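You operate a simulated robot arm through the tools that you are given. There is no shell and no other tool.

Carry out the task below with a simulated robot arm. There is one attempt and no reset: what you move stays moved.

TASK
Sweep the spilt powder into the dustpan and tip it into the lint bin.
Fine: set the pan down beside the powder; brush and pan go back where they were. Set down upright: sweeping brush. What is to be rubbed or washed off counts as gone when no trace of it is left.

Only the result counts: the job must be done as asked and must still hold three seconds after the hand-in. Knocking over, shifting, dropping, spilling or breaking anything else fails it.

THE ROBOT
A 6-joint arm with a two-finger gripper, fixed in place. Base frame: the origin is at the foot of the arm, x ahead of it, y to its left, z up. Units: m, degrees, N and s.
Its first joint turns from -166.0 to 166.0 degrees. Payload 2.45 kg.
The TCP is the grasp point between the finger pads, 0.02 m short of the fingertips. In the tool frame z runs along the fingers and y along their closing line. Largest opening 0.14 m; the body of the gripper starts 0.168 m behind the TCP.
Orientation is that of the tool frame in the base frame, as [roll, pitch, yaw] about the fixed x, y, z axes, in that order (R = Rz(yaw) Ry(pitch) Rx(roll)). With the fingers straight down and closing along the base's y, the tool's x points along the base's -x, its y along +y and its z along -z.

THE INTERFACE
- The arm moves only by the tool apply_moves. Its argument "rows" is a list of rows, each a list of 7 numbers: the shift along the tool's x, y, z in m, then the turn, a rotation vector about the tool's x, y, z in degrees, then the opening, from 0 (shut) to 1 (fully open). In form: [[x, y, z, wx, wy, wz, claw], ...]. A call has 1 to 20 rows; each row is the pose to reach, as a shift and turn from the pose commanded when the call began, along the tool's axes at that moment. Each row takes 0.2 s and may step no farther than 0.05 m and 8.6 degrees from the row before; otherwise, or with a gripper value out of range, the whole call is refused. Where a pose cannot be reached the arm comes as near as it can. A force on the tool above 40 N (or 10 N above the force at the start of the call, whichever is more), or a blocked arm, ends the call early, and 0.2 s more pass. The fingers move at their own pace (about 0.045 m/s each) and stop on an object; they squeeze with about 44 N. The grip force told is the motor's: it shows also when the fingers shut on nothing. Time passes only in rows, and 0.2 s behind the last, so rows that repeat a pose let the fingers close. The reply holds the time, the measured pose of the TCP, the force on the tool along the base axes, the opening and the grip force, in the units named above and with some noise, with the torque about the TCP (base axes, N m) and any sound that the robot's microphone picked up, and new pictures: "show" is both (left out), scene, wrist or none.
- Cameras (640 x 400 px; columns grow to the right, rows downward): "scene" is fixed at [0.0494, 0.501, 1.6741]; the picture's right is [-0.21, -0.98, 0.00], its down [-0.61, 0.13, -0.78] and it looks along [0.76, -0.17, -0.63] (base axes); focal length 311 px, centre (320, 200). "wrist" rides on the gripper at [0.078, 0.011, -0.209] in the tool frame; the picture's right is [-0.14, 0.99, 0.00], its down [-0.92, -0.13, -0.37] and it looks along [-0.37, -0.05, 0.93] (tool axes); focal length 280 px, centre (320, 200). There is no depth. A picture from a camera that has moved, and an enlarged one, comes with that camera's place and axes in the base frame and with its lens.
- enlarge(camera, box): a new picture of the part [left, top, right, bottom] of that camera's present view, enlarged. No time passes.
- finish_job(): hands the job in; it is judged then, once.

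Places have to be worked out from the pictures, the camera data and where the tool is seen. Open the gripper and draw the arm clear of the work before you hand the job in, unless the task says otherwise.

The tools are called after "Call:" as a command line: name --pt "numbers of a row" for each row, then --argument value for the rest, lists and objects as JSON in quotes. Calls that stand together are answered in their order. apply_moves: Moves the arm, as the interface text tells. Its arguments: {"type":"object","properties":{"rows":{"type":"array","items":{"type":"array","items":{"type":"number"}}},"show":{"type":"string","enum":["both","scene","wrist","none"]}},"required":["rows"]} The other tools are called the same way: enlarge (camera, box) takes an enlarged picture of a part of a camera's view; finish_job () hands the job in.

At the start:

```text
time_s: 0.0
eef_pos: [0.5737, 0.3847, 1.3135]
orientation: [180.0, 0.0, 180.0]
wrist_force: [0.1, 0.8, -0.9]
moment: [0.01, -0.02, -0.01]
finger_gap: 0.1404
gripper_force: 0.0
```

scene: 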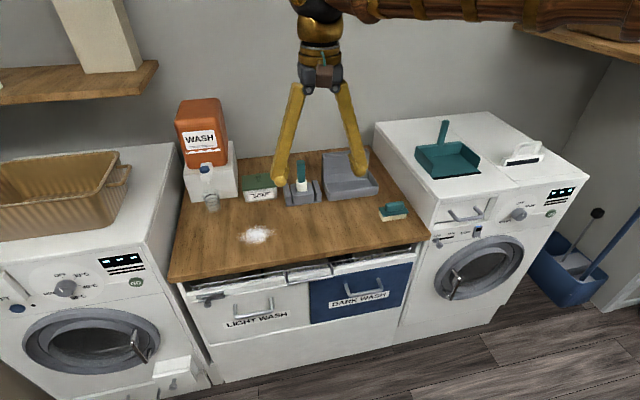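
wrist: 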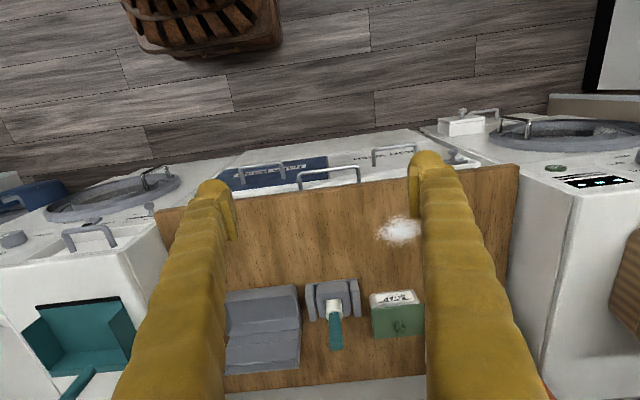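

I start by looking closer at the counter and the appliances to identify the brush, pan, powder and lint bin.

Call:
enlarge --camera "scene" --box '[170, 130, 410, 280]'

Call:
enlarge --camera "scene" --box '[370, 100, 610, 250]'

Call:
enlarge --camera "wrist" --box '[200, 170, 520, 370]'

Call:
enlarge --camera "scene" --box '[480, 180, 640, 320]'

Call:
enlarge --camera "scene" --box '[0, 230, 240, 400]'

```text
2.67 times, centred on (290, 205) of scene
camera zoom: at [0.0494, 0.501, 1.6741], right [-0.21, -0.98, 0.0], down [-0.61, 0.13, -0.78], along [0.76, -0.17, -0.63], focal length 830 px, centre (400, 187)
```

zoom: 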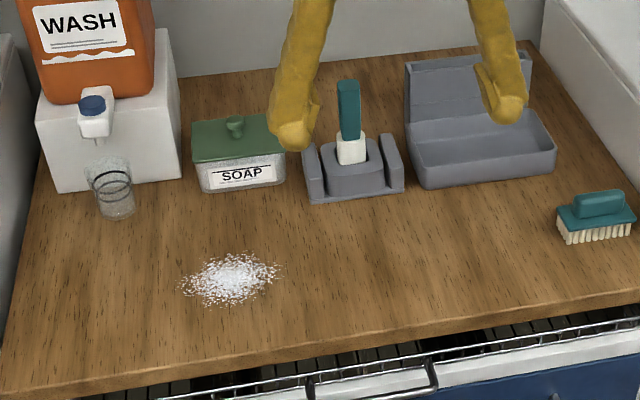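

```text
2.67 times, centred on (490, 175) of scene
camera zoom: at [0.0494, 0.501, 1.6741], right [-0.21, -0.98, 0.0], down [-0.61, 0.13, -0.78], along [0.76, -0.17, -0.63], focal length 830 px, centre (-133, 267)
```

zoom: 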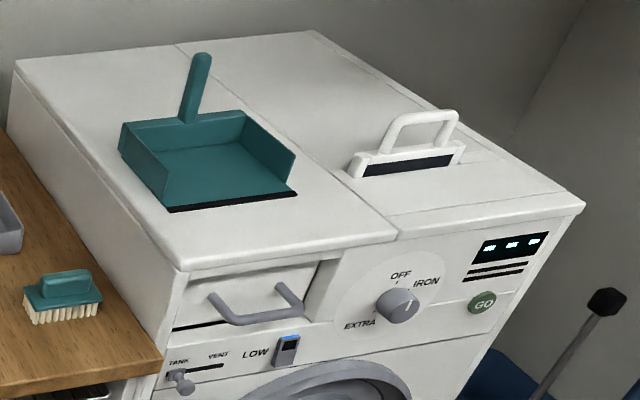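

```text
2.00 times, centred on (360, 270) of wrist
camera zoom: at [0.4961, 0.3952, 1.5219], right [0.14, 0.99, 0.0], down [0.92, -0.13, 0.37], along [0.37, -0.05, -0.93], focal length 561 px, centre (240, 60)
```

zoom: 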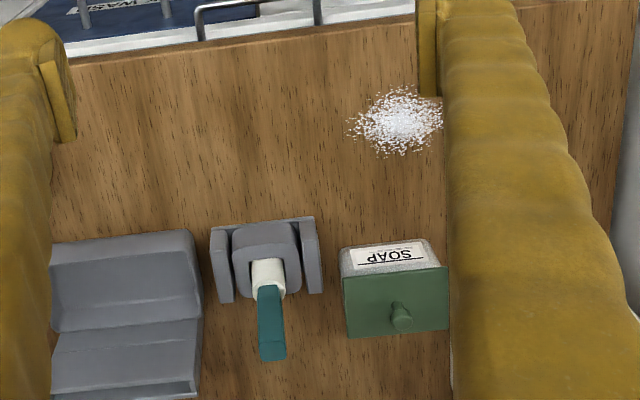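

```text
2.86 times, centred on (560, 250) of scene
camera zoom: at [0.0494, 0.501, 1.6741], right [-0.21, -0.98, 0.0], down [-0.61, 0.13, -0.78], along [0.76, -0.17, -0.63], focal length 889 px, centre (-366, 57)
```

zoom: 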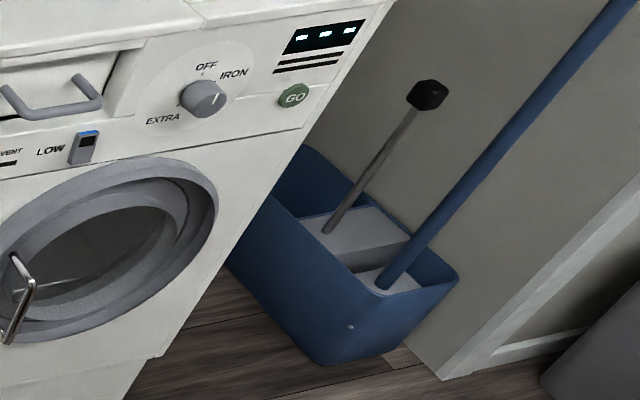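

```text
2.35 times, centred on (120, 315) of scene
camera zoom: at [0.0494, 0.501, 1.6741], right [-0.21, -0.98, 0.0], down [-0.61, 0.13, -0.78], along [0.76, -0.17, -0.63], focal length 732 px, centre (791, -71)
```

zoom: 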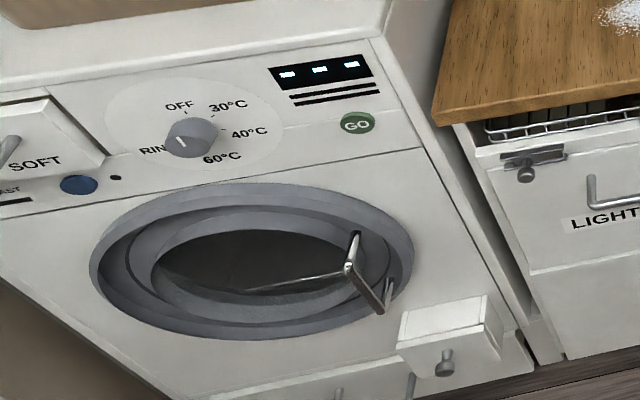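

Next I zoom harder on the candidates for brush and bin.

Call:
enlarge --camera "scene" --box '[275, 145, 345, 210]'

Call:
enlarge --camera "scene" --box '[315, 140, 425, 230]'

Call:
enlarge --camera "scene" --box '[560, 180, 640, 400]'

Call:
enlarge --camera "wrist" --box '[210, 260, 370, 400]'

Call:
enlarge --camera "wrist" --box '[0, 170, 200, 400]'

Call:
enlarge --camera "scene" --box '[160, 240, 440, 400]'

```text
6.15 times, centred on (310, 178) of scene
camera zoom: at [0.0494, 0.501, 1.6741], right [-0.21, -0.98, 0.0], down [-0.61, 0.13, -0.78], along [0.76, -0.17, -0.63], focal length 1915 px, centre (382, 338)
```

zoom: 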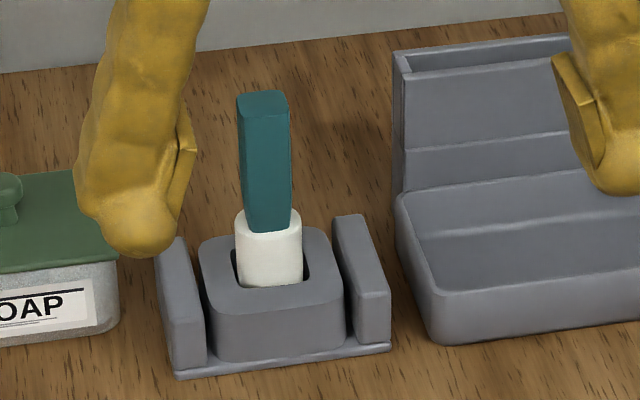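

```text
4.44 times, centred on (370, 185) of scene
camera zoom: at [0.0494, 0.501, 1.6741], right [-0.21, -0.98, 0.0], down [-0.61, 0.13, -0.78], along [0.76, -0.17, -0.63], focal length 1383 px, centre (98, 267)
```

zoom: 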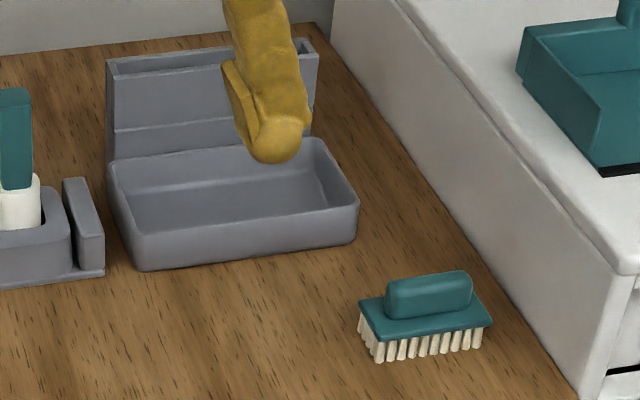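

```text
1.82 times, centred on (600, 290) of scene
camera zoom: at [0.0494, 0.501, 1.6741], right [-0.21, -0.98, 0.0], down [-0.61, 0.13, -0.78], along [0.76, -0.17, -0.63], focal length 566 px, centre (-189, 36)
```

zoom: 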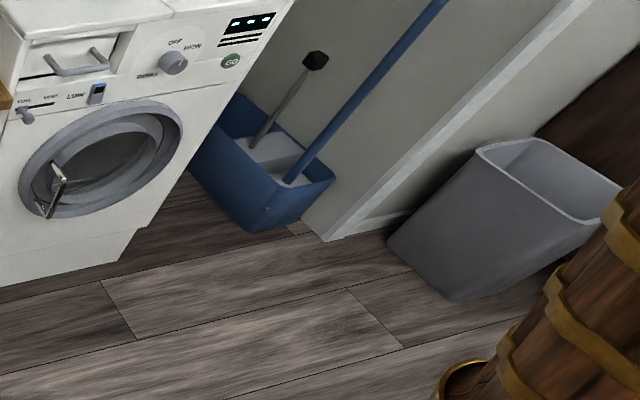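

```text
2.86 times, centred on (290, 330) of wrist
camera zoom: at [0.4961, 0.3952, 1.5219], right [0.14, 0.99, 0.0], down [0.92, -0.13, 0.37], along [0.37, -0.05, -0.93], focal length 801 px, centre (406, -171)
```

zoom: 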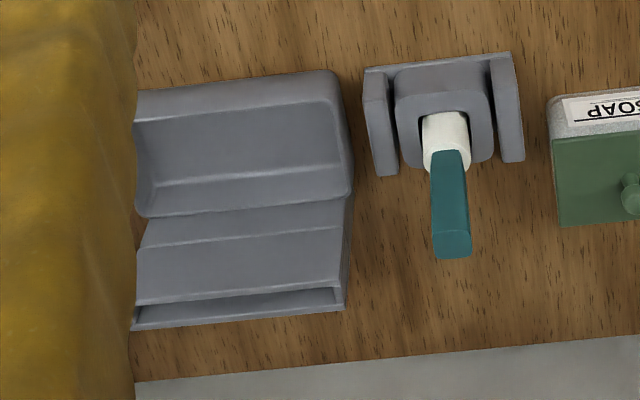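

```text
1.74 times, centred on (100, 285) of wrist
camera zoom: at [0.4961, 0.3952, 1.5219], right [0.14, 0.99, 0.0], down [0.92, -0.13, 0.37], along [0.37, -0.05, -0.93], focal length 488 px, centre (703, 52)
```

zoom: 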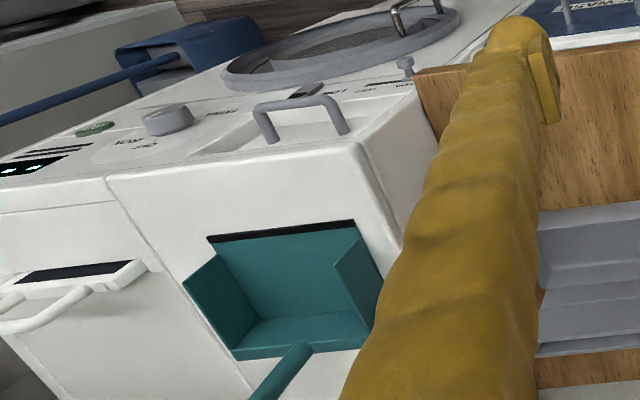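

```text
2.29 times, centred on (300, 320) of scene
camera zoom: at [0.0494, 0.501, 1.6741], right [-0.21, -0.98, 0.0], down [-0.61, 0.13, -0.78], along [0.76, -0.17, -0.63], focal length 711 px, centre (366, -74)
```

zoom: 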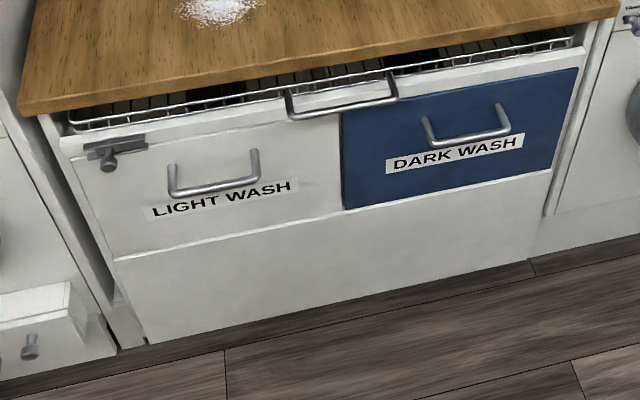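

The enlarged view reaches beyond the picture edge, so I use narrow boxes to look around for a lint bin elsewhere.

Call:
enlarge --camera "scene" --box '[600, 0, 640, 400]'

Call:
enlarge --camera "scene" --box '[0, 0, 40, 400]'

Call:
enlarge --camera "scene" --box '[0, 360, 640, 400]'

Call:
enlarge --camera "wrist" --box '[0, 0, 20, 400]'

Call:
enlarge --camera "wrist" --box '[620, 0, 640, 400]'

Call:
enlarge --camera "wrist" --box '[0, 380, 640, 400]'

```text
1.00 times, centred on (620, 200) of scene (not enlarged: the box is as wide or as high as the picture)
camera zoom: at [0.0494, 0.501, 1.6741], right [-0.21, -0.98, 0.0], down [-0.61, 0.13, -0.78], along [0.76, -0.17, -0.63], focal length 311 px, centre (20, 200)
```

zoom: 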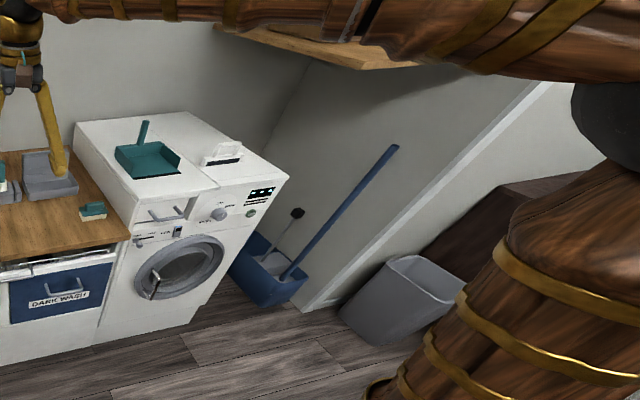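

```text
1.00 times, centred on (20, 200) of scene (not enlarged: the box is as wide or as high as the picture)
camera zoom: at [0.0494, 0.501, 1.6741], right [-0.21, -0.98, 0.0], down [-0.61, 0.13, -0.78], along [0.76, -0.17, -0.63], focal length 311 px, centre (620, 200)
```

zoom: 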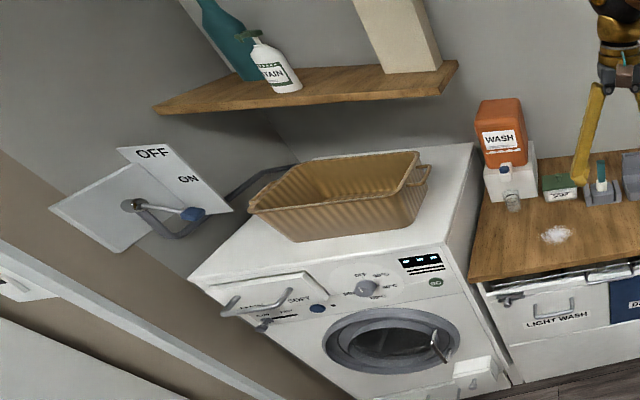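

```text
1.00 times, centred on (320, 380) of scene (not enlarged: the box is as wide or as high as the picture)
camera zoom: at [0.0494, 0.501, 1.6741], right [-0.21, -0.98, 0.0], down [-0.61, 0.13, -0.78], along [0.76, -0.17, -0.63], focal length 311 px, centre (320, 20)
```

zoom: 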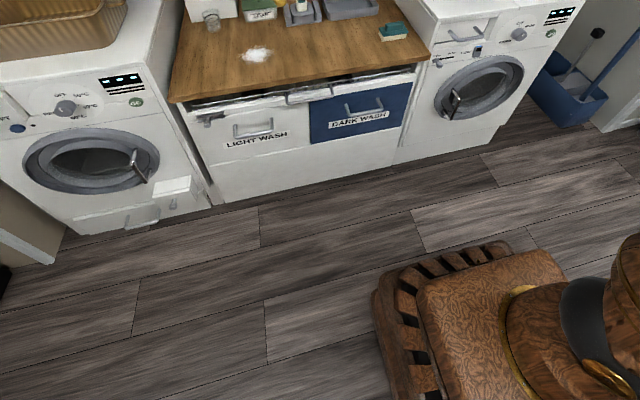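

```text
1.00 times, centred on (10, 200) of wrist (not enlarged: the box is as wide or as high as the picture)
camera zoom: at [0.4961, 0.3952, 1.5219], right [0.14, 0.99, 0.0], down [0.92, -0.13, 0.37], along [0.37, -0.05, -0.93], focal length 280 px, centre (630, 200)
```

zoom: 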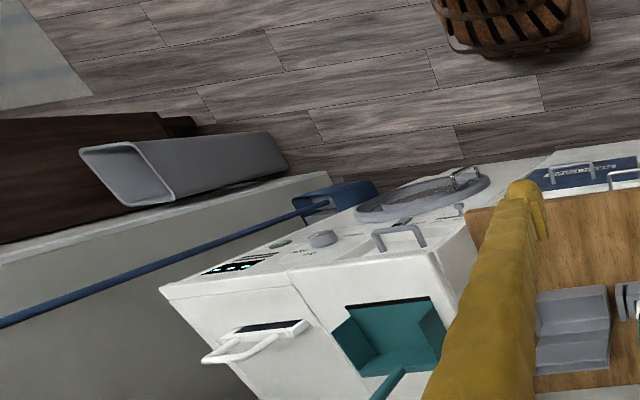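

```text
1.00 times, centred on (630, 200) of wrist (not enlarged: the box is as wide or as high as the picture)
camera zoom: at [0.4961, 0.3952, 1.5219], right [0.14, 0.99, 0.0], down [0.92, -0.13, 0.37], along [0.37, -0.05, -0.93], focal length 280 px, centre (10, 200)
```

zoom: 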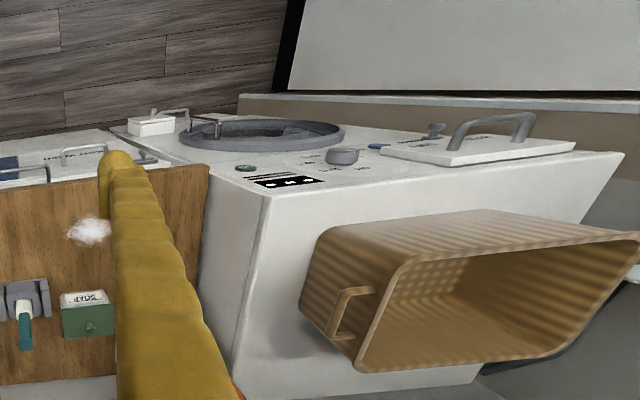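

```text
1.00 times, centred on (320, 390) of wrist (not enlarged: the box is as wide or as high as the picture)
camera zoom: at [0.4961, 0.3952, 1.5219], right [0.14, 0.99, 0.0], down [0.92, -0.13, 0.37], along [0.37, -0.05, -0.93], focal length 280 px, centre (320, 10)
```

zoom: 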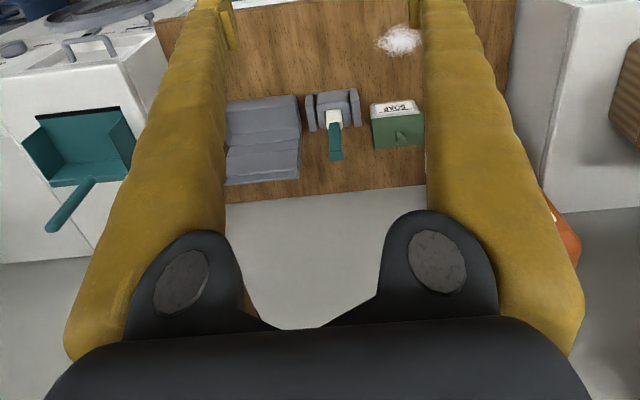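

The counter is at about z 0.88 with powder near (0.86, 0.55). The pan sits on the dryer near (0.91, -0.17), the bristle brush near (0.86, 0.04), and the grey tray near (1.04, 0.14) is my candidate for the lint bin (the floor bin is well out of reach). I move the wrist camera over there for a closer look.

Call:
apply_moves --pt "-0.011 -0.041 0.016 0 0 0 1" --pt "-0.022 -0.082 0.032 0 0 0 1" --pt "-0.033 -0.123 0.048 0 0 0 1" --pt "-0.044 -0.164 0.064 0 0 0 1" --pt "-0.055 -0.205 0.08 0 0 0 1" --pt "-0.066 -0.246 0.096 0 0 0 1" --pt "-0.076 -0.285 0.114 0 0 0 1"

```text
time_s: 1.6
eef_pos: [0.6497, 0.1011, 1.1963]
orientation: [180.0, -0.1, 180.0]
wrist_force: [0.4, 0.1, 0.5]
moment: [-0.01, 0.0, -0.01]
finger_gap: 0.1403
gripper_force: 0.0
camera wrist: at [0.5717, 0.1107, 1.4047], right [0.14, 0.99, 0.0], down [0.92, -0.13, 0.37], along [0.37, -0.05, -0.93], focal length 280 px, centre (320, 200)
```

scene: 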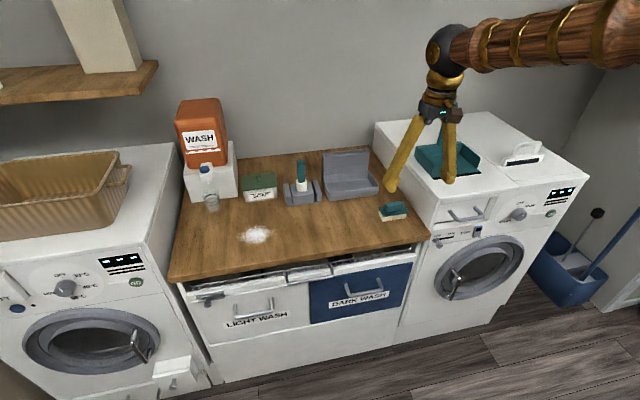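
wrist: 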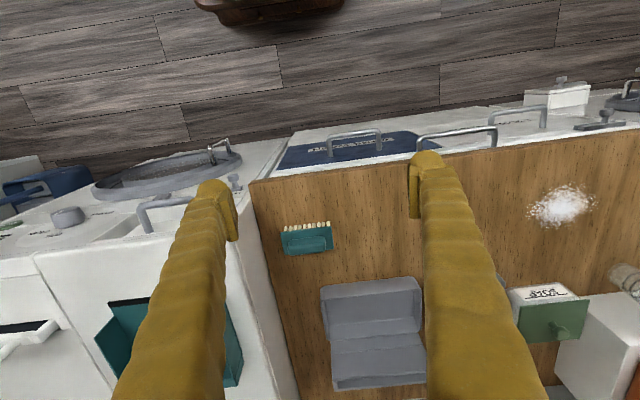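

Call:
enlarge --camera "wrist" --box '[250, 200, 430, 310]'

Call:
enlarge --camera "wrist" --box '[300, 260, 460, 400]'

Call:
enlarge --camera "scene" --box '[270, 140, 390, 220]'

Call:
enlarge --camera "scene" --box '[370, 185, 420, 230]'

```text
3.56 times, centred on (340, 255) of wrist
camera zoom: at [0.5717, 0.1107, 1.4047], right [0.14, 0.99, 0.0], down [0.92, -0.13, 0.37], along [0.37, -0.05, -0.93], focal length 997 px, centre (249, 4)
```

zoom: 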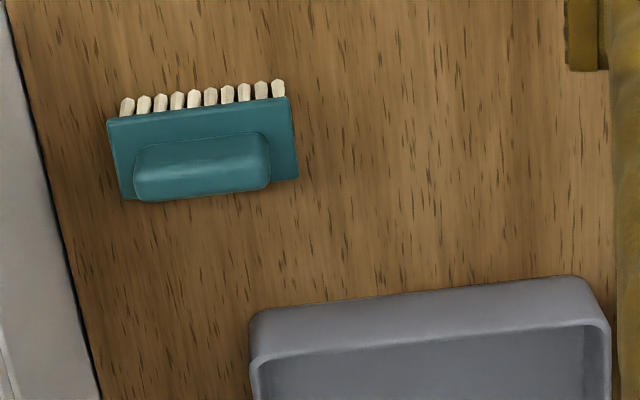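

```text
2.86 times, centred on (380, 330) of wrist
camera zoom: at [0.5717, 0.1107, 1.4047], right [0.14, 0.99, 0.0], down [0.92, -0.13, 0.37], along [0.37, -0.05, -0.93], focal length 801 px, centre (149, -171)
```

zoom: 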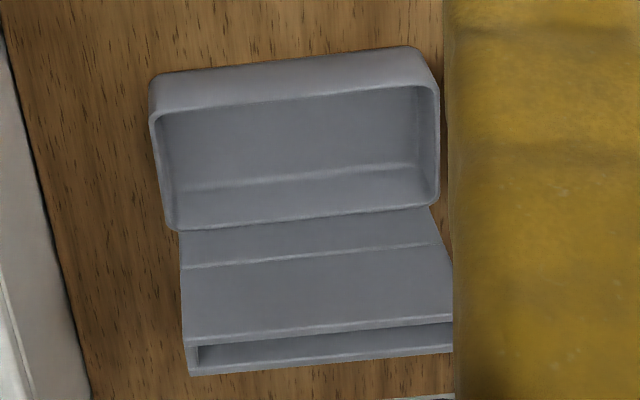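

```text
5.00 times, centred on (330, 180) of scene
camera zoom: at [0.0494, 0.501, 1.6741], right [-0.21, -0.98, 0.0], down [-0.61, 0.13, -0.78], along [0.76, -0.17, -0.63], focal length 1556 px, centre (270, 300)
```

zoom: 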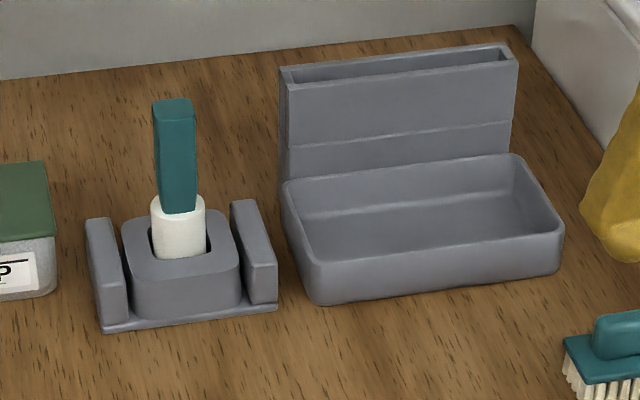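

```text
8.89 times, centred on (395, 208) of scene
camera zoom: at [0.0494, 0.501, 1.6741], right [-0.21, -0.98, 0.0], down [-0.61, 0.13, -0.78], along [0.76, -0.17, -0.63], focal length 2766 px, centre (-347, 133)
```

zoom: 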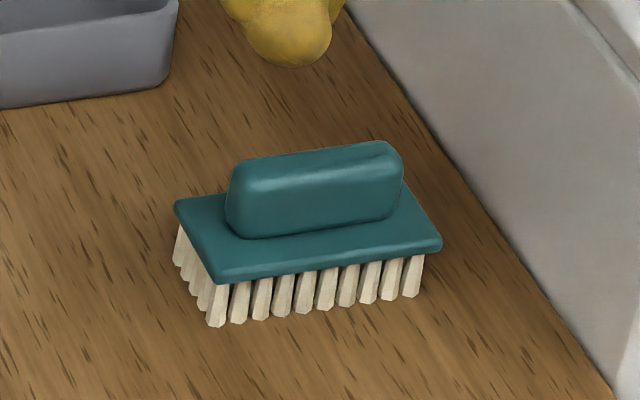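

The brush is the bristled block at about (0.860, 0.041) with its long axis along y. The grey tray (opening roughly x 0.985–1.097, y 0.055–0.26) with a filter slot behind it looks like the lint bin. Next I look at the pan from above.

Call:
apply_moves --pt "0 -0.045 -0.01 0 0 0 1" --pt "0 -0.09 -0.02 0 0 0 1" --pt "0 -0.135 -0.03 0 0 0 1" --pt "0 -0.18 -0.04 0 0 0 1" --pt "0 -0.225 -0.05 0 0 0 1" --pt "0 -0.25 -0.06 0 0 0 1"

```text
time_s: 3.0
eef_pos: [0.6498, -0.1493, 1.259]
orientation: [-180.0, -0.1, 179.9]
wrist_force: [0.7, 0.3, -0.8]
moment: [0.0, 0.0, -0.01]
finger_gap: 0.1401
gripper_force: 0.0
camera wrist: at [0.5715, -0.1398, 1.4674], right [0.14, 0.99, 0.0], down [0.92, -0.13, 0.37], along [0.36, -0.05, -0.93], focal length 280 px, centre (320, 200)
```

scene: 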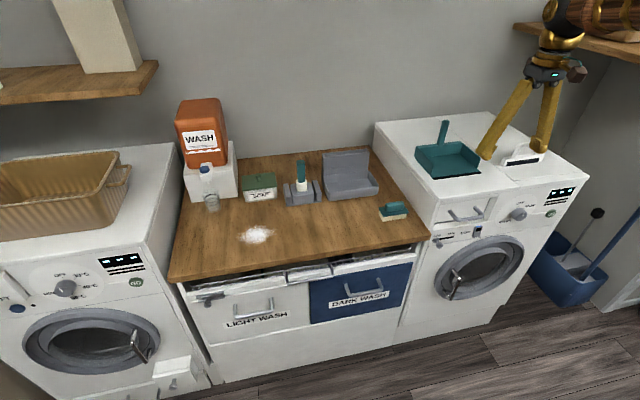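
wrist: 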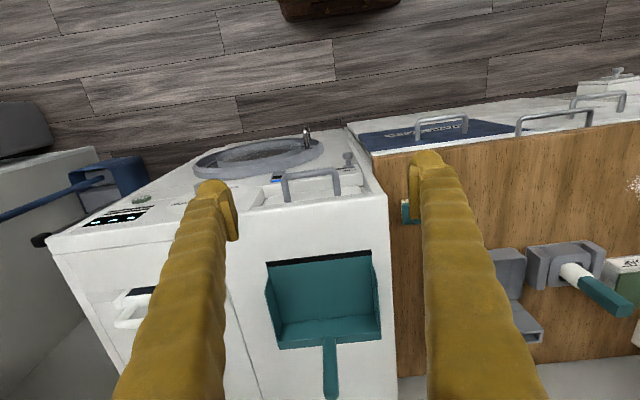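

Call:
enlarge --camera "wrist" --box '[240, 235, 400, 400]'

Call:
enlarge --camera "scene" --box '[400, 110, 500, 190]'

```text
2.42 times, centred on (320, 318) of wrist
camera zoom: at [0.5715, -0.1398, 1.4674], right [0.14, 0.99, 0.0], down [0.92, -0.13, 0.37], along [0.36, -0.05, -0.93], focal length 680 px, centre (320, -85)
```

zoom: 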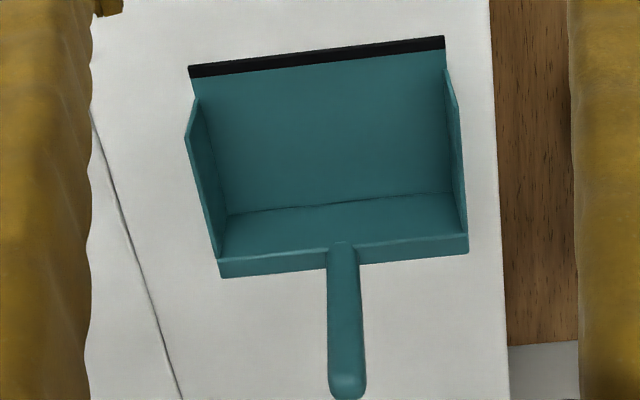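

```text
5.00 times, centred on (450, 150) of scene
camera zoom: at [0.0494, 0.501, 1.6741], right [-0.21, -0.98, 0.0], down [-0.61, 0.13, -0.78], along [0.76, -0.17, -0.63], focal length 1556 px, centre (-330, 450)
```

zoom: 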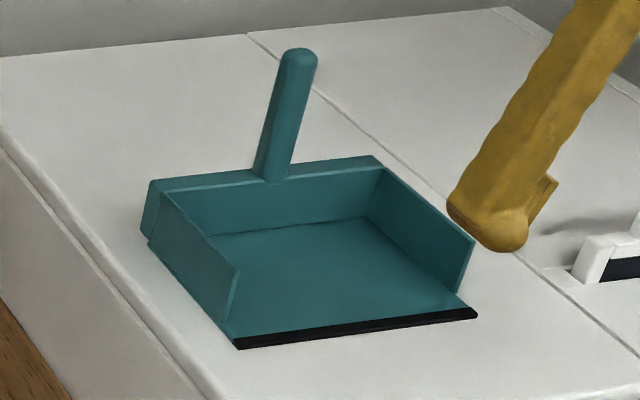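

The pan lip is at x≈0.863, y −0.286…−0.092 on the dryer top (z≈1.02). Its back wall is at x≈1.02, and the handle leans back from (1.0, −0.184, 1.075) to (1.04, −0.195, 1.155). I bring the tool in front of the handle, tilted 35° outward.

Call:
apply_moves --pt "-0.04 -0.006 0 0 -5 0 1" --pt "-0.08 -0.012 0 0 -10 0 1" --pt "-0.12 -0.018 0 0 -15 0 1" --pt "-0.16 -0.024 0 0 -20 0 1" --pt "-0.2 -0.03 0 0 -25 0 1" --pt "-0.24 -0.036 0 0 -30 0 1" --pt "-0.28 -0.041 0 0 -35 0 1"

```text
time_s: 4.6
eef_pos: [0.9295, -0.1907, 1.2613]
orientation: [-180.0, 35.2, 180.0]
wrist_force: [-0.3, -0.3, 0.6]
moment: [0.02, 0.02, -0.04]
finger_gap: 0.1401
gripper_force: 0.0
camera wrist: at [0.7458, -0.1806, 1.3855], right [0.11, 0.99, 0.08], down [0.54, -0.13, 0.83], along [0.83, -0.05, -0.55], focal length 280 px, centre (320, 200)
```

scene: 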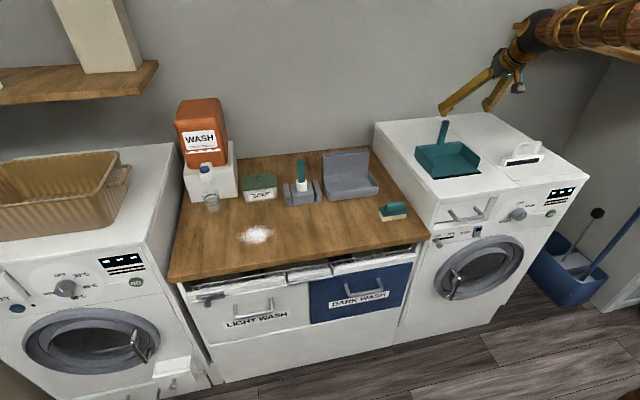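
wrist: 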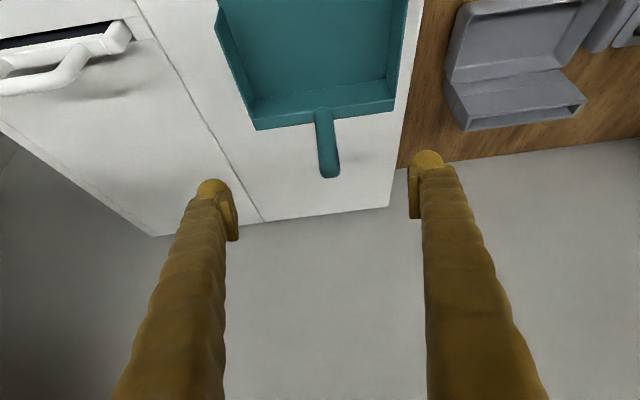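

The arm reaches this pose. The handle shows centred at y≈−0.181, so I advance along the tool axis to put its middle (about 1.022, −0.181, 1.12) between the pads, fingers still open.

Call:
apply_moves --pt "0.001 0.005 0.04 0 0 0 1" --pt "0.003 0.0097 0.08 0 0 0 1" --pt "0.004 0.0097 0.12 0 0 0 1" --pt "0.005 0.0097 0.15 0 0 0 1" --pt "0.0053 0.0097 0.1688 0 0 0 1" --pt "0.0053 0.0097 0.1688 0 0 0 1"

Call:
enlarge --camera "scene" --box '[400, 90, 500, 190]'

```text
time_s: 6.0
eef_pos: [1.0223, -0.1789, 1.118]
orientation: [179.8, 35.0, -179.9]
wrist_force: [0.3, 0.0, 0.2]
moment: [0.0, 0.01, 0.01]
finger_gap: 0.1397
gripper_force: 0.1
camera wrist: at [0.8379, -0.1695, 1.2434], right [0.11, 0.99, 0.08], down [0.54, -0.13, 0.83], along [0.83, -0.05, -0.55], focal length 280 px, centre (320, 200)
```

scene: 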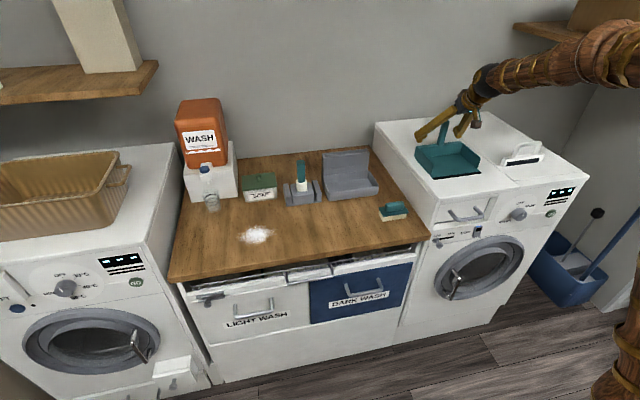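
wrist: 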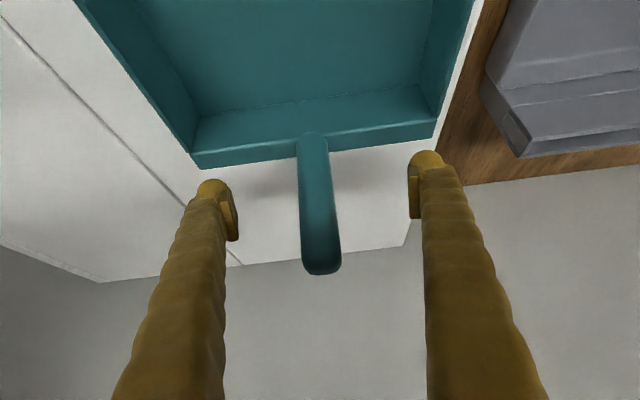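

```text
4.00 times, centred on (450, 140) of scene
camera zoom: at [0.0494, 0.501, 1.6741], right [-0.21, -0.98, 0.0], down [-0.61, 0.13, -0.78], along [0.76, -0.17, -0.63], focal length 1245 px, centre (-200, 440)
```

zoom: 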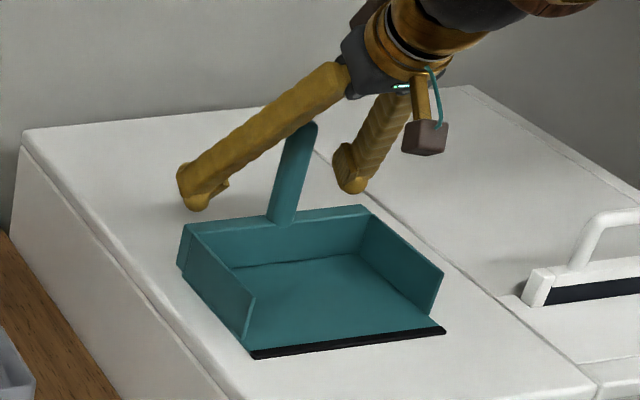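

The handle lies centred between the pads at TCP depth. I close the gripper.

Call:
apply_moves --pt "0 -0.002 0 0 0 0 0" --pt "0 -0.002 0 0 0 0 0" --pt "0 -0.002 0 0 0 0 0" --pt "0 -0.002 0 0 0 0 0" --pt "0 -0.002 0 0 0 0 0" --pt "0 -0.002 0 0 0 0 0" --pt "0 -0.002 0 0 0 0 0" --pt "0 -0.002 0 0 0 0 0" --pt "0 -0.002 0 0 0 0 0"

```text
time_s: 8.0
eef_pos: [1.0217, -0.1824, 1.1184]
orientation: [180.0, 34.9, 180.0]
wrist_force: [0.5, 0.0, 0.2]
moment: [-0.08, 0.02, -0.04]
finger_gap: 0.0192
gripper_force: 44.5
camera wrist: at [0.8377, -0.1724, 1.2435], right [0.11, 0.99, 0.08], down [0.54, -0.13, 0.83], along [0.83, -0.05, -0.55], focal length 280 px, centre (320, 200)
```

scene: 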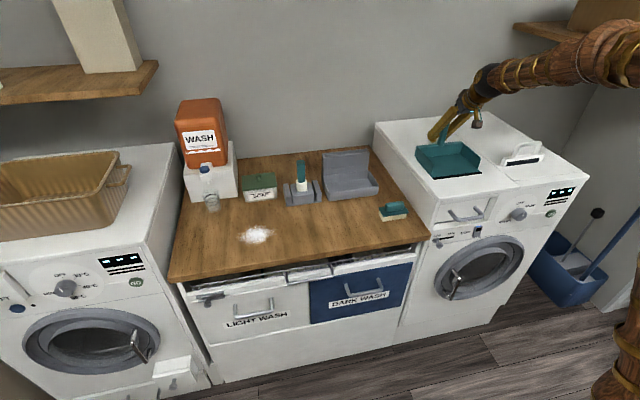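
wrist: 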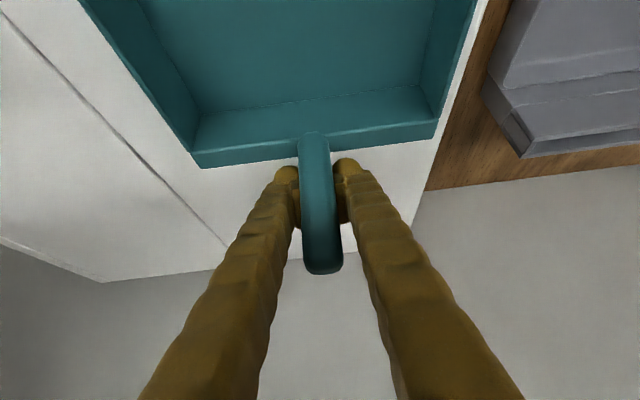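

Gripped (gap 19 mm, 44 N). I lift the pan straight up 0.1 m and check it stays level.

Call:
apply_moves --pt "-0.0057 0 -0.0082 0 0 0 0" --pt "-0.0143 0 -0.0205 0 0 0 0" --pt "-0.0287 0 -0.041 0 0 0 0" --pt "-0.043 0 -0.0614 0 0 0 0" --pt "-0.0574 0 -0.0819 0 0 0 0"

Call:
enlarge --camera "scene" --box '[390, 80, 510, 190]'

```text
time_s: 9.2
eef_pos: [1.0208, -0.1823, 1.2198]
orientation: [-180.0, 34.9, -180.0]
wrist_force: [0.5, 0.4, -2.6]
moment: [-0.02, -0.19, -0.01]
finger_gap: 0.0192
gripper_force: 44.1
camera wrist: at [0.8381, -0.1735, 1.3453], right [0.11, 0.99, 0.08], down [0.54, -0.13, 0.83], along [0.83, -0.05, -0.55], focal length 280 px, centre (320, 200)
```

scene: 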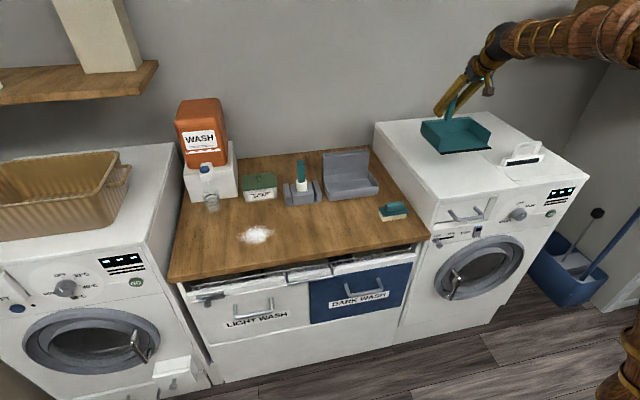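
wrist: 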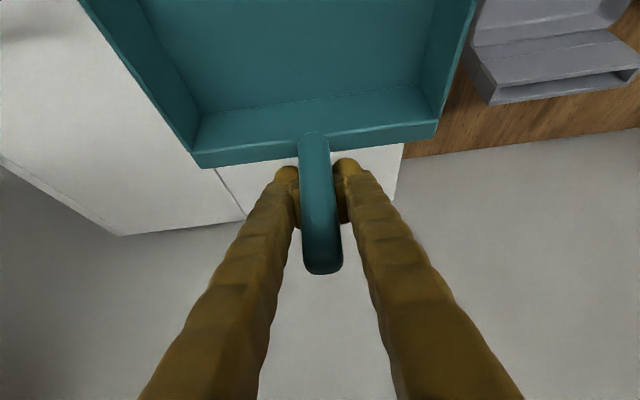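

```text
3.64 times, centred on (450, 135) of scene
camera zoom: at [0.0494, 0.501, 1.6741], right [-0.21, -0.98, 0.0], down [-0.61, 0.13, -0.78], along [0.76, -0.17, -0.63], focal length 1131 px, centre (-153, 436)
```

zoom: 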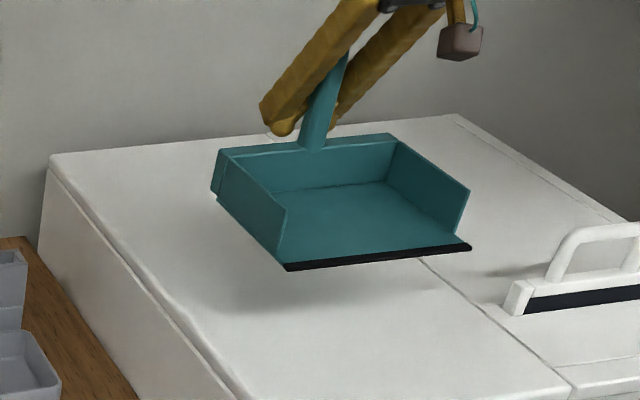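

The pan is held rigidly and level. I now swing it over the counter while yawing it −90°, so its opening will face +y (toward the powder's right side).

Call:
apply_moves --pt "0.0164 0.0235 -0.0145 4.302 0 6.144 0" --pt "0.0328 0.047 -0.029 8.604 0 12.288 0" --pt "0.0491 0.0705 -0.0436 12.906 0 18.432 0" --pt "0.0655 0.094 -0.0581 17.208 0 24.576 0" --pt "0.0819 0.1175 -0.0726 21.51 0 30.72 0" --pt "0.0983 0.141 -0.0871 25.812 0 36.864 0" --pt "0.1147 0.1645 -0.1017 30.114 0 43.008 0" --pt "0.1311 0.188 -0.1162 34.416 0 49.152 0" --pt "0.1474 0.2115 -0.1307 38.718 0 55.296 0" --pt "0.1638 0.235 -0.1452 43.02 0 61.44 0" --pt "0.1802 0.2585 -0.1598 47.322 0 67.584 0" --pt "0.1966 0.282 -0.1743 51.624 0 73.728 0"

```text
time_s: 11.8
eef_pos: [0.761, 0.101, 1.2491]
orientation: [-179.9, 35.0, 89.9]
wrist_force: [1.1, 0.5, -3.1]
moment: [-0.22, 0.0, -0.02]
finger_gap: 0.0194
gripper_force: 43.8
camera wrist: at [0.7727, 0.2836, 1.3747], right [0.99, -0.11, 0.08], down [-0.13, -0.54, 0.83], along [-0.05, -0.83, -0.55], focal length 280 px, centre (320, 200)
```

scene: 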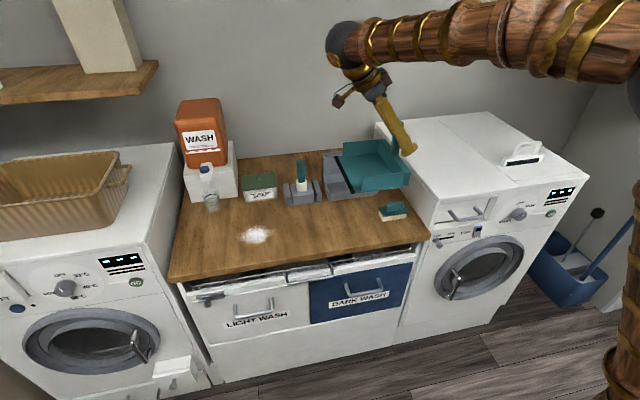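
wrist: 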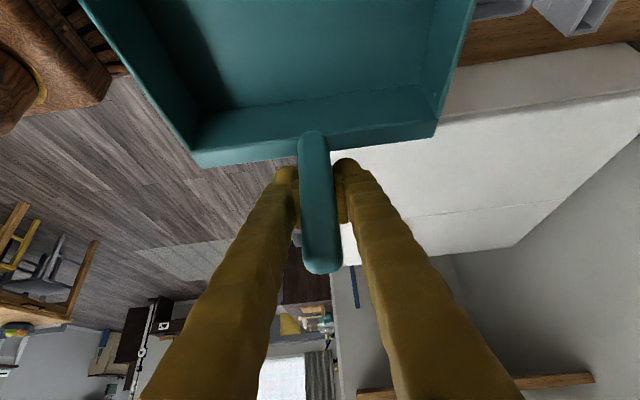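

Rotation worked. I carry the pan over to just right of the powder (handle at about x 0.853, y 0.32), still hovering.

Call:
apply_moves --pt "0.0378 0.0131 -0.0005 0 0 0 0" --pt "0.0757 0.0263 -0.001 0 0 0 0" --pt "0.1135 0.0394 -0.0015 0 0 0 0" --pt "0.1514 0.0526 -0.002 0 0 0 0" --pt "0.1892 0.0657 -0.0025 0 0 0 0" --pt "0.2271 0.0789 -0.003 0 0 0 0" --pt "0.2649 0.092 -0.0035 0 0 0 0" --pt "0.2649 0.092 -0.0035 0 0 0 0"

Call:
enlarge --camera "scene" --box '[200, 140, 400, 270]'

```text
time_s: 13.6
eef_pos: [0.8555, 0.3193, 1.0994]
orientation: [-180.0, 35.1, 90.0]
wrist_force: [-1.5, 1.5, -3.7]
moment: [-0.19, 0.02, 0.03]
finger_gap: 0.0193
gripper_force: 44.3
camera wrist: at [0.8654, 0.5017, 1.2253], right [0.99, -0.11, 0.08], down [-0.13, -0.54, 0.83], along [-0.05, -0.83, -0.55], focal length 280 px, centre (320, 200)
```

scene: 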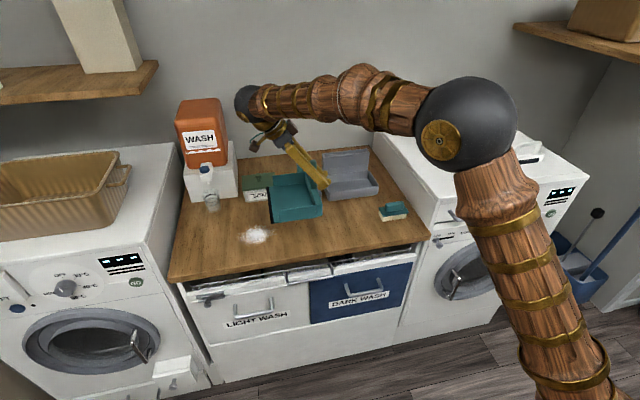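
wrist: 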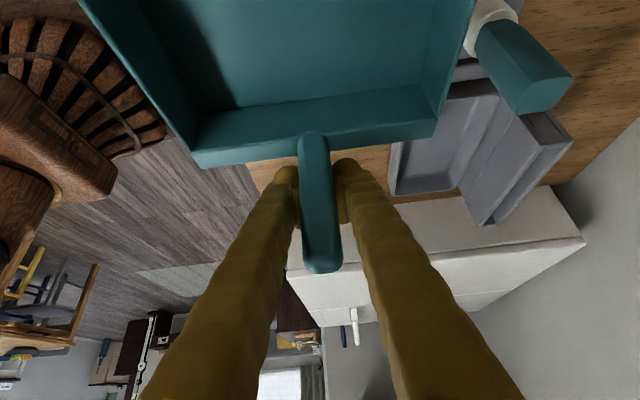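

```text
3.08 times, centred on (300, 205) of scene
camera zoom: at [0.0494, 0.501, 1.6741], right [-0.21, -0.98, 0.0], down [-0.61, 0.13, -0.78], along [0.76, -0.17, -0.63], focal length 957 px, centre (382, 185)
```

zoom: 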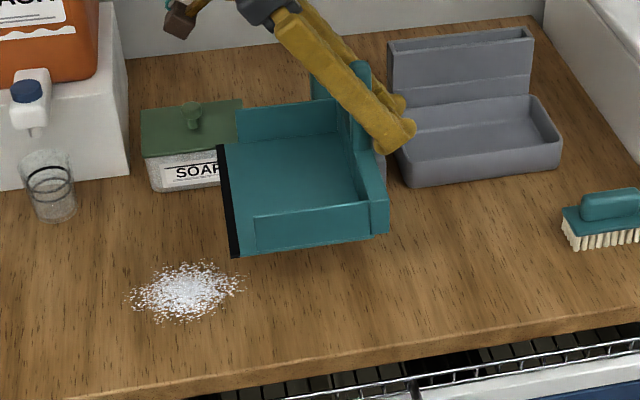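

The lip would land on the powder's right fringe (fringe reaches y≈0.489), so I shift the pan 22 mm further in −y and lower it to just above the counter.

Call:
apply_moves --pt "-0.009 0 0.0063 0 0 0 0" --pt "-0.018 0 0.0126 0 0 0 0" --pt "0.0027 0 0.0421 0 0 0 0" --pt "0.0233 0 0.0716 0 0 0 0" --pt "0.0447 0 0.1022 0 0 0 0" --pt "0.0447 0 0.1022 0 0 0 0"

Call:
enlarge --camera "scene" --box '[200, 140, 400, 270]'

```text
time_s: 15.0
eef_pos: [0.853, 0.2953, 0.9896]
orientation: [-180.0, 34.9, 90.0]
wrist_force: [-0.8, 0.0, -3.1]
moment: [-0.22, 0.01, 0.0]
finger_gap: 0.0195
gripper_force: 43.8
camera wrist: at [0.8645, 0.4784, 1.1159], right [0.99, -0.11, 0.08], down [-0.13, -0.54, 0.83], along [-0.05, -0.83, -0.55], focal length 280 px, centre (320, 200)
```

scene: 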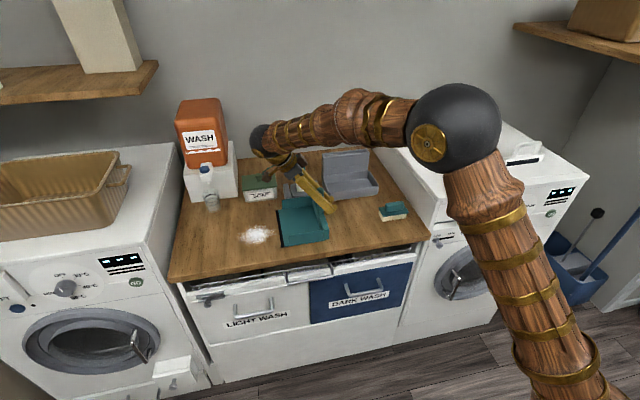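
wrist: 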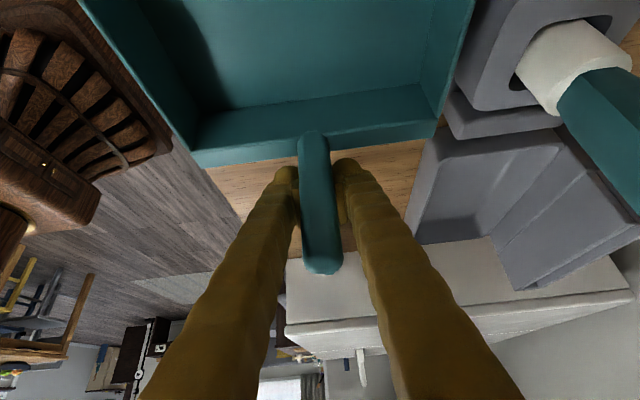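

```text
3.08 times, centred on (300, 205) of scene
camera zoom: at [0.0494, 0.501, 1.6741], right [-0.21, -0.98, 0.0], down [-0.61, 0.13, -0.78], along [0.76, -0.17, -0.63], focal length 957 px, centre (382, 185)
```

zoom: 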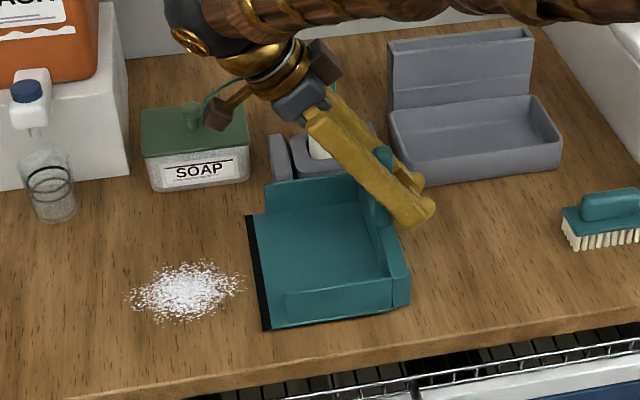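

The lip sits about 2 cm from the fringe. I nudge 8 mm closer and lower in small steps, watching for contact force.

Call:
apply_moves --pt "0.01 0 0.0003 0 0 0 0" --pt "0.01 0 0.0003 0 0 0 0" --pt "0.0111 0 0.002 0 0 0 0" --pt "0.0123 0 0.0036 0 0 0 0" --show "none"

Call:
apply_moves --pt "0.0006 0 0.0008 0 0 0 0" --pt "0.0011 0 0.0016 0 0 0 0" --show "none"

```text
time_s: 16.0
eef_pos: [0.8537, 0.3036, 0.9802]
orientation: [180.0, 35.0, 90.0]
wrist_force: [-0.4, 0.0, -2.5]
moment: [-0.19, -0.02, 0.01]
finger_gap: 0.0192
gripper_force: 43.9
```

```text
time_s: 16.6
eef_pos: [0.8543, 0.3043, 0.9786]
orientation: [179.9, 35.1, 89.9]
wrist_force: [-1.3, -0.5, 6.7]
moment: [0.05, 0.07, -0.01]
finger_gap: 0.0191
gripper_force: 44.2
```

Contact felt (force now +6.7 N) at TCP z 0.9786. I open the fingers and back out along the tool axis.

Call:
apply_moves --pt "0 0 0 0 0 0 0.5" --pt "0 0 0 0 0 0 0.5" --pt "0 0 0 0 0 0 0.5" --pt "0 0 0 0 0 0 0.5" --pt "0 0 -0.02 0 0 0 0.5" --pt "0 0 -0.06 0 0 0 0.5" --pt "0 0 -0.1 0 0 0 0.5" --pt "0 0 -0.14 0 0 0 0.5" --pt "0 0 -0.18 0 0 0 0.5"

Call:
enlarge --camera "scene" --box '[200, 140, 400, 270]'

```text
time_s: 18.6
eef_pos: [0.8507, 0.4068, 1.1252]
orientation: [-179.9, 34.8, 90.0]
wrist_force: [0.0, 0.4, -0.3]
moment: [-0.03, 0.03, 0.0]
finger_gap: 0.0702
gripper_force: 0.0
camera wrist: at [0.8631, 0.5894, 1.2514], right [0.99, -0.11, 0.08], down [-0.13, -0.54, 0.83], along [-0.05, -0.83, -0.55], focal length 280 px, centre (320, 200)
```

scene: 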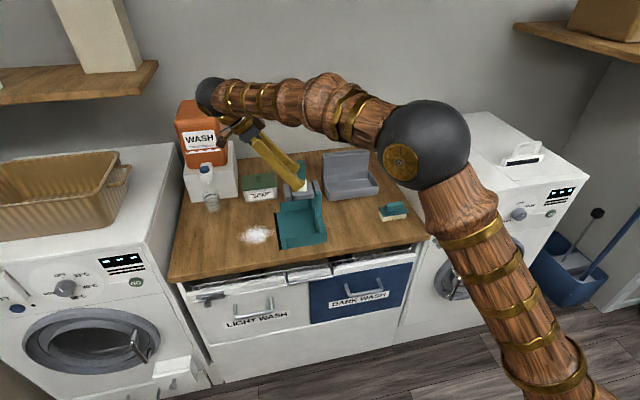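
wrist: 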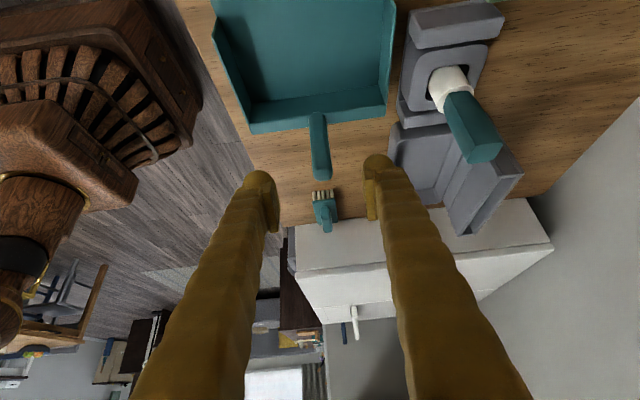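

```text
3.08 times, centred on (300, 205) of scene
camera zoom: at [0.0494, 0.501, 1.6741], right [-0.21, -0.98, 0.0], down [-0.61, 0.13, -0.78], along [0.76, -0.17, -0.63], focal length 957 px, centre (382, 185)
```

zoom: 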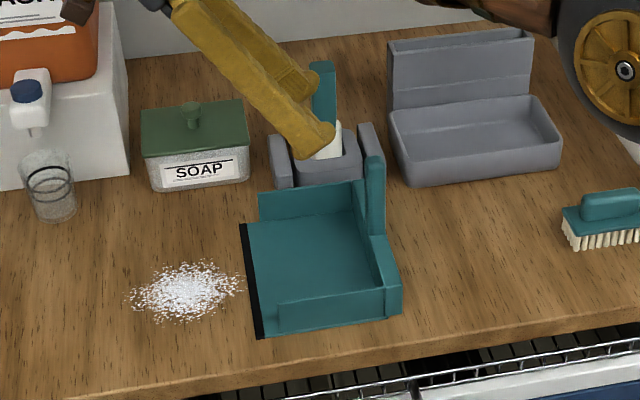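

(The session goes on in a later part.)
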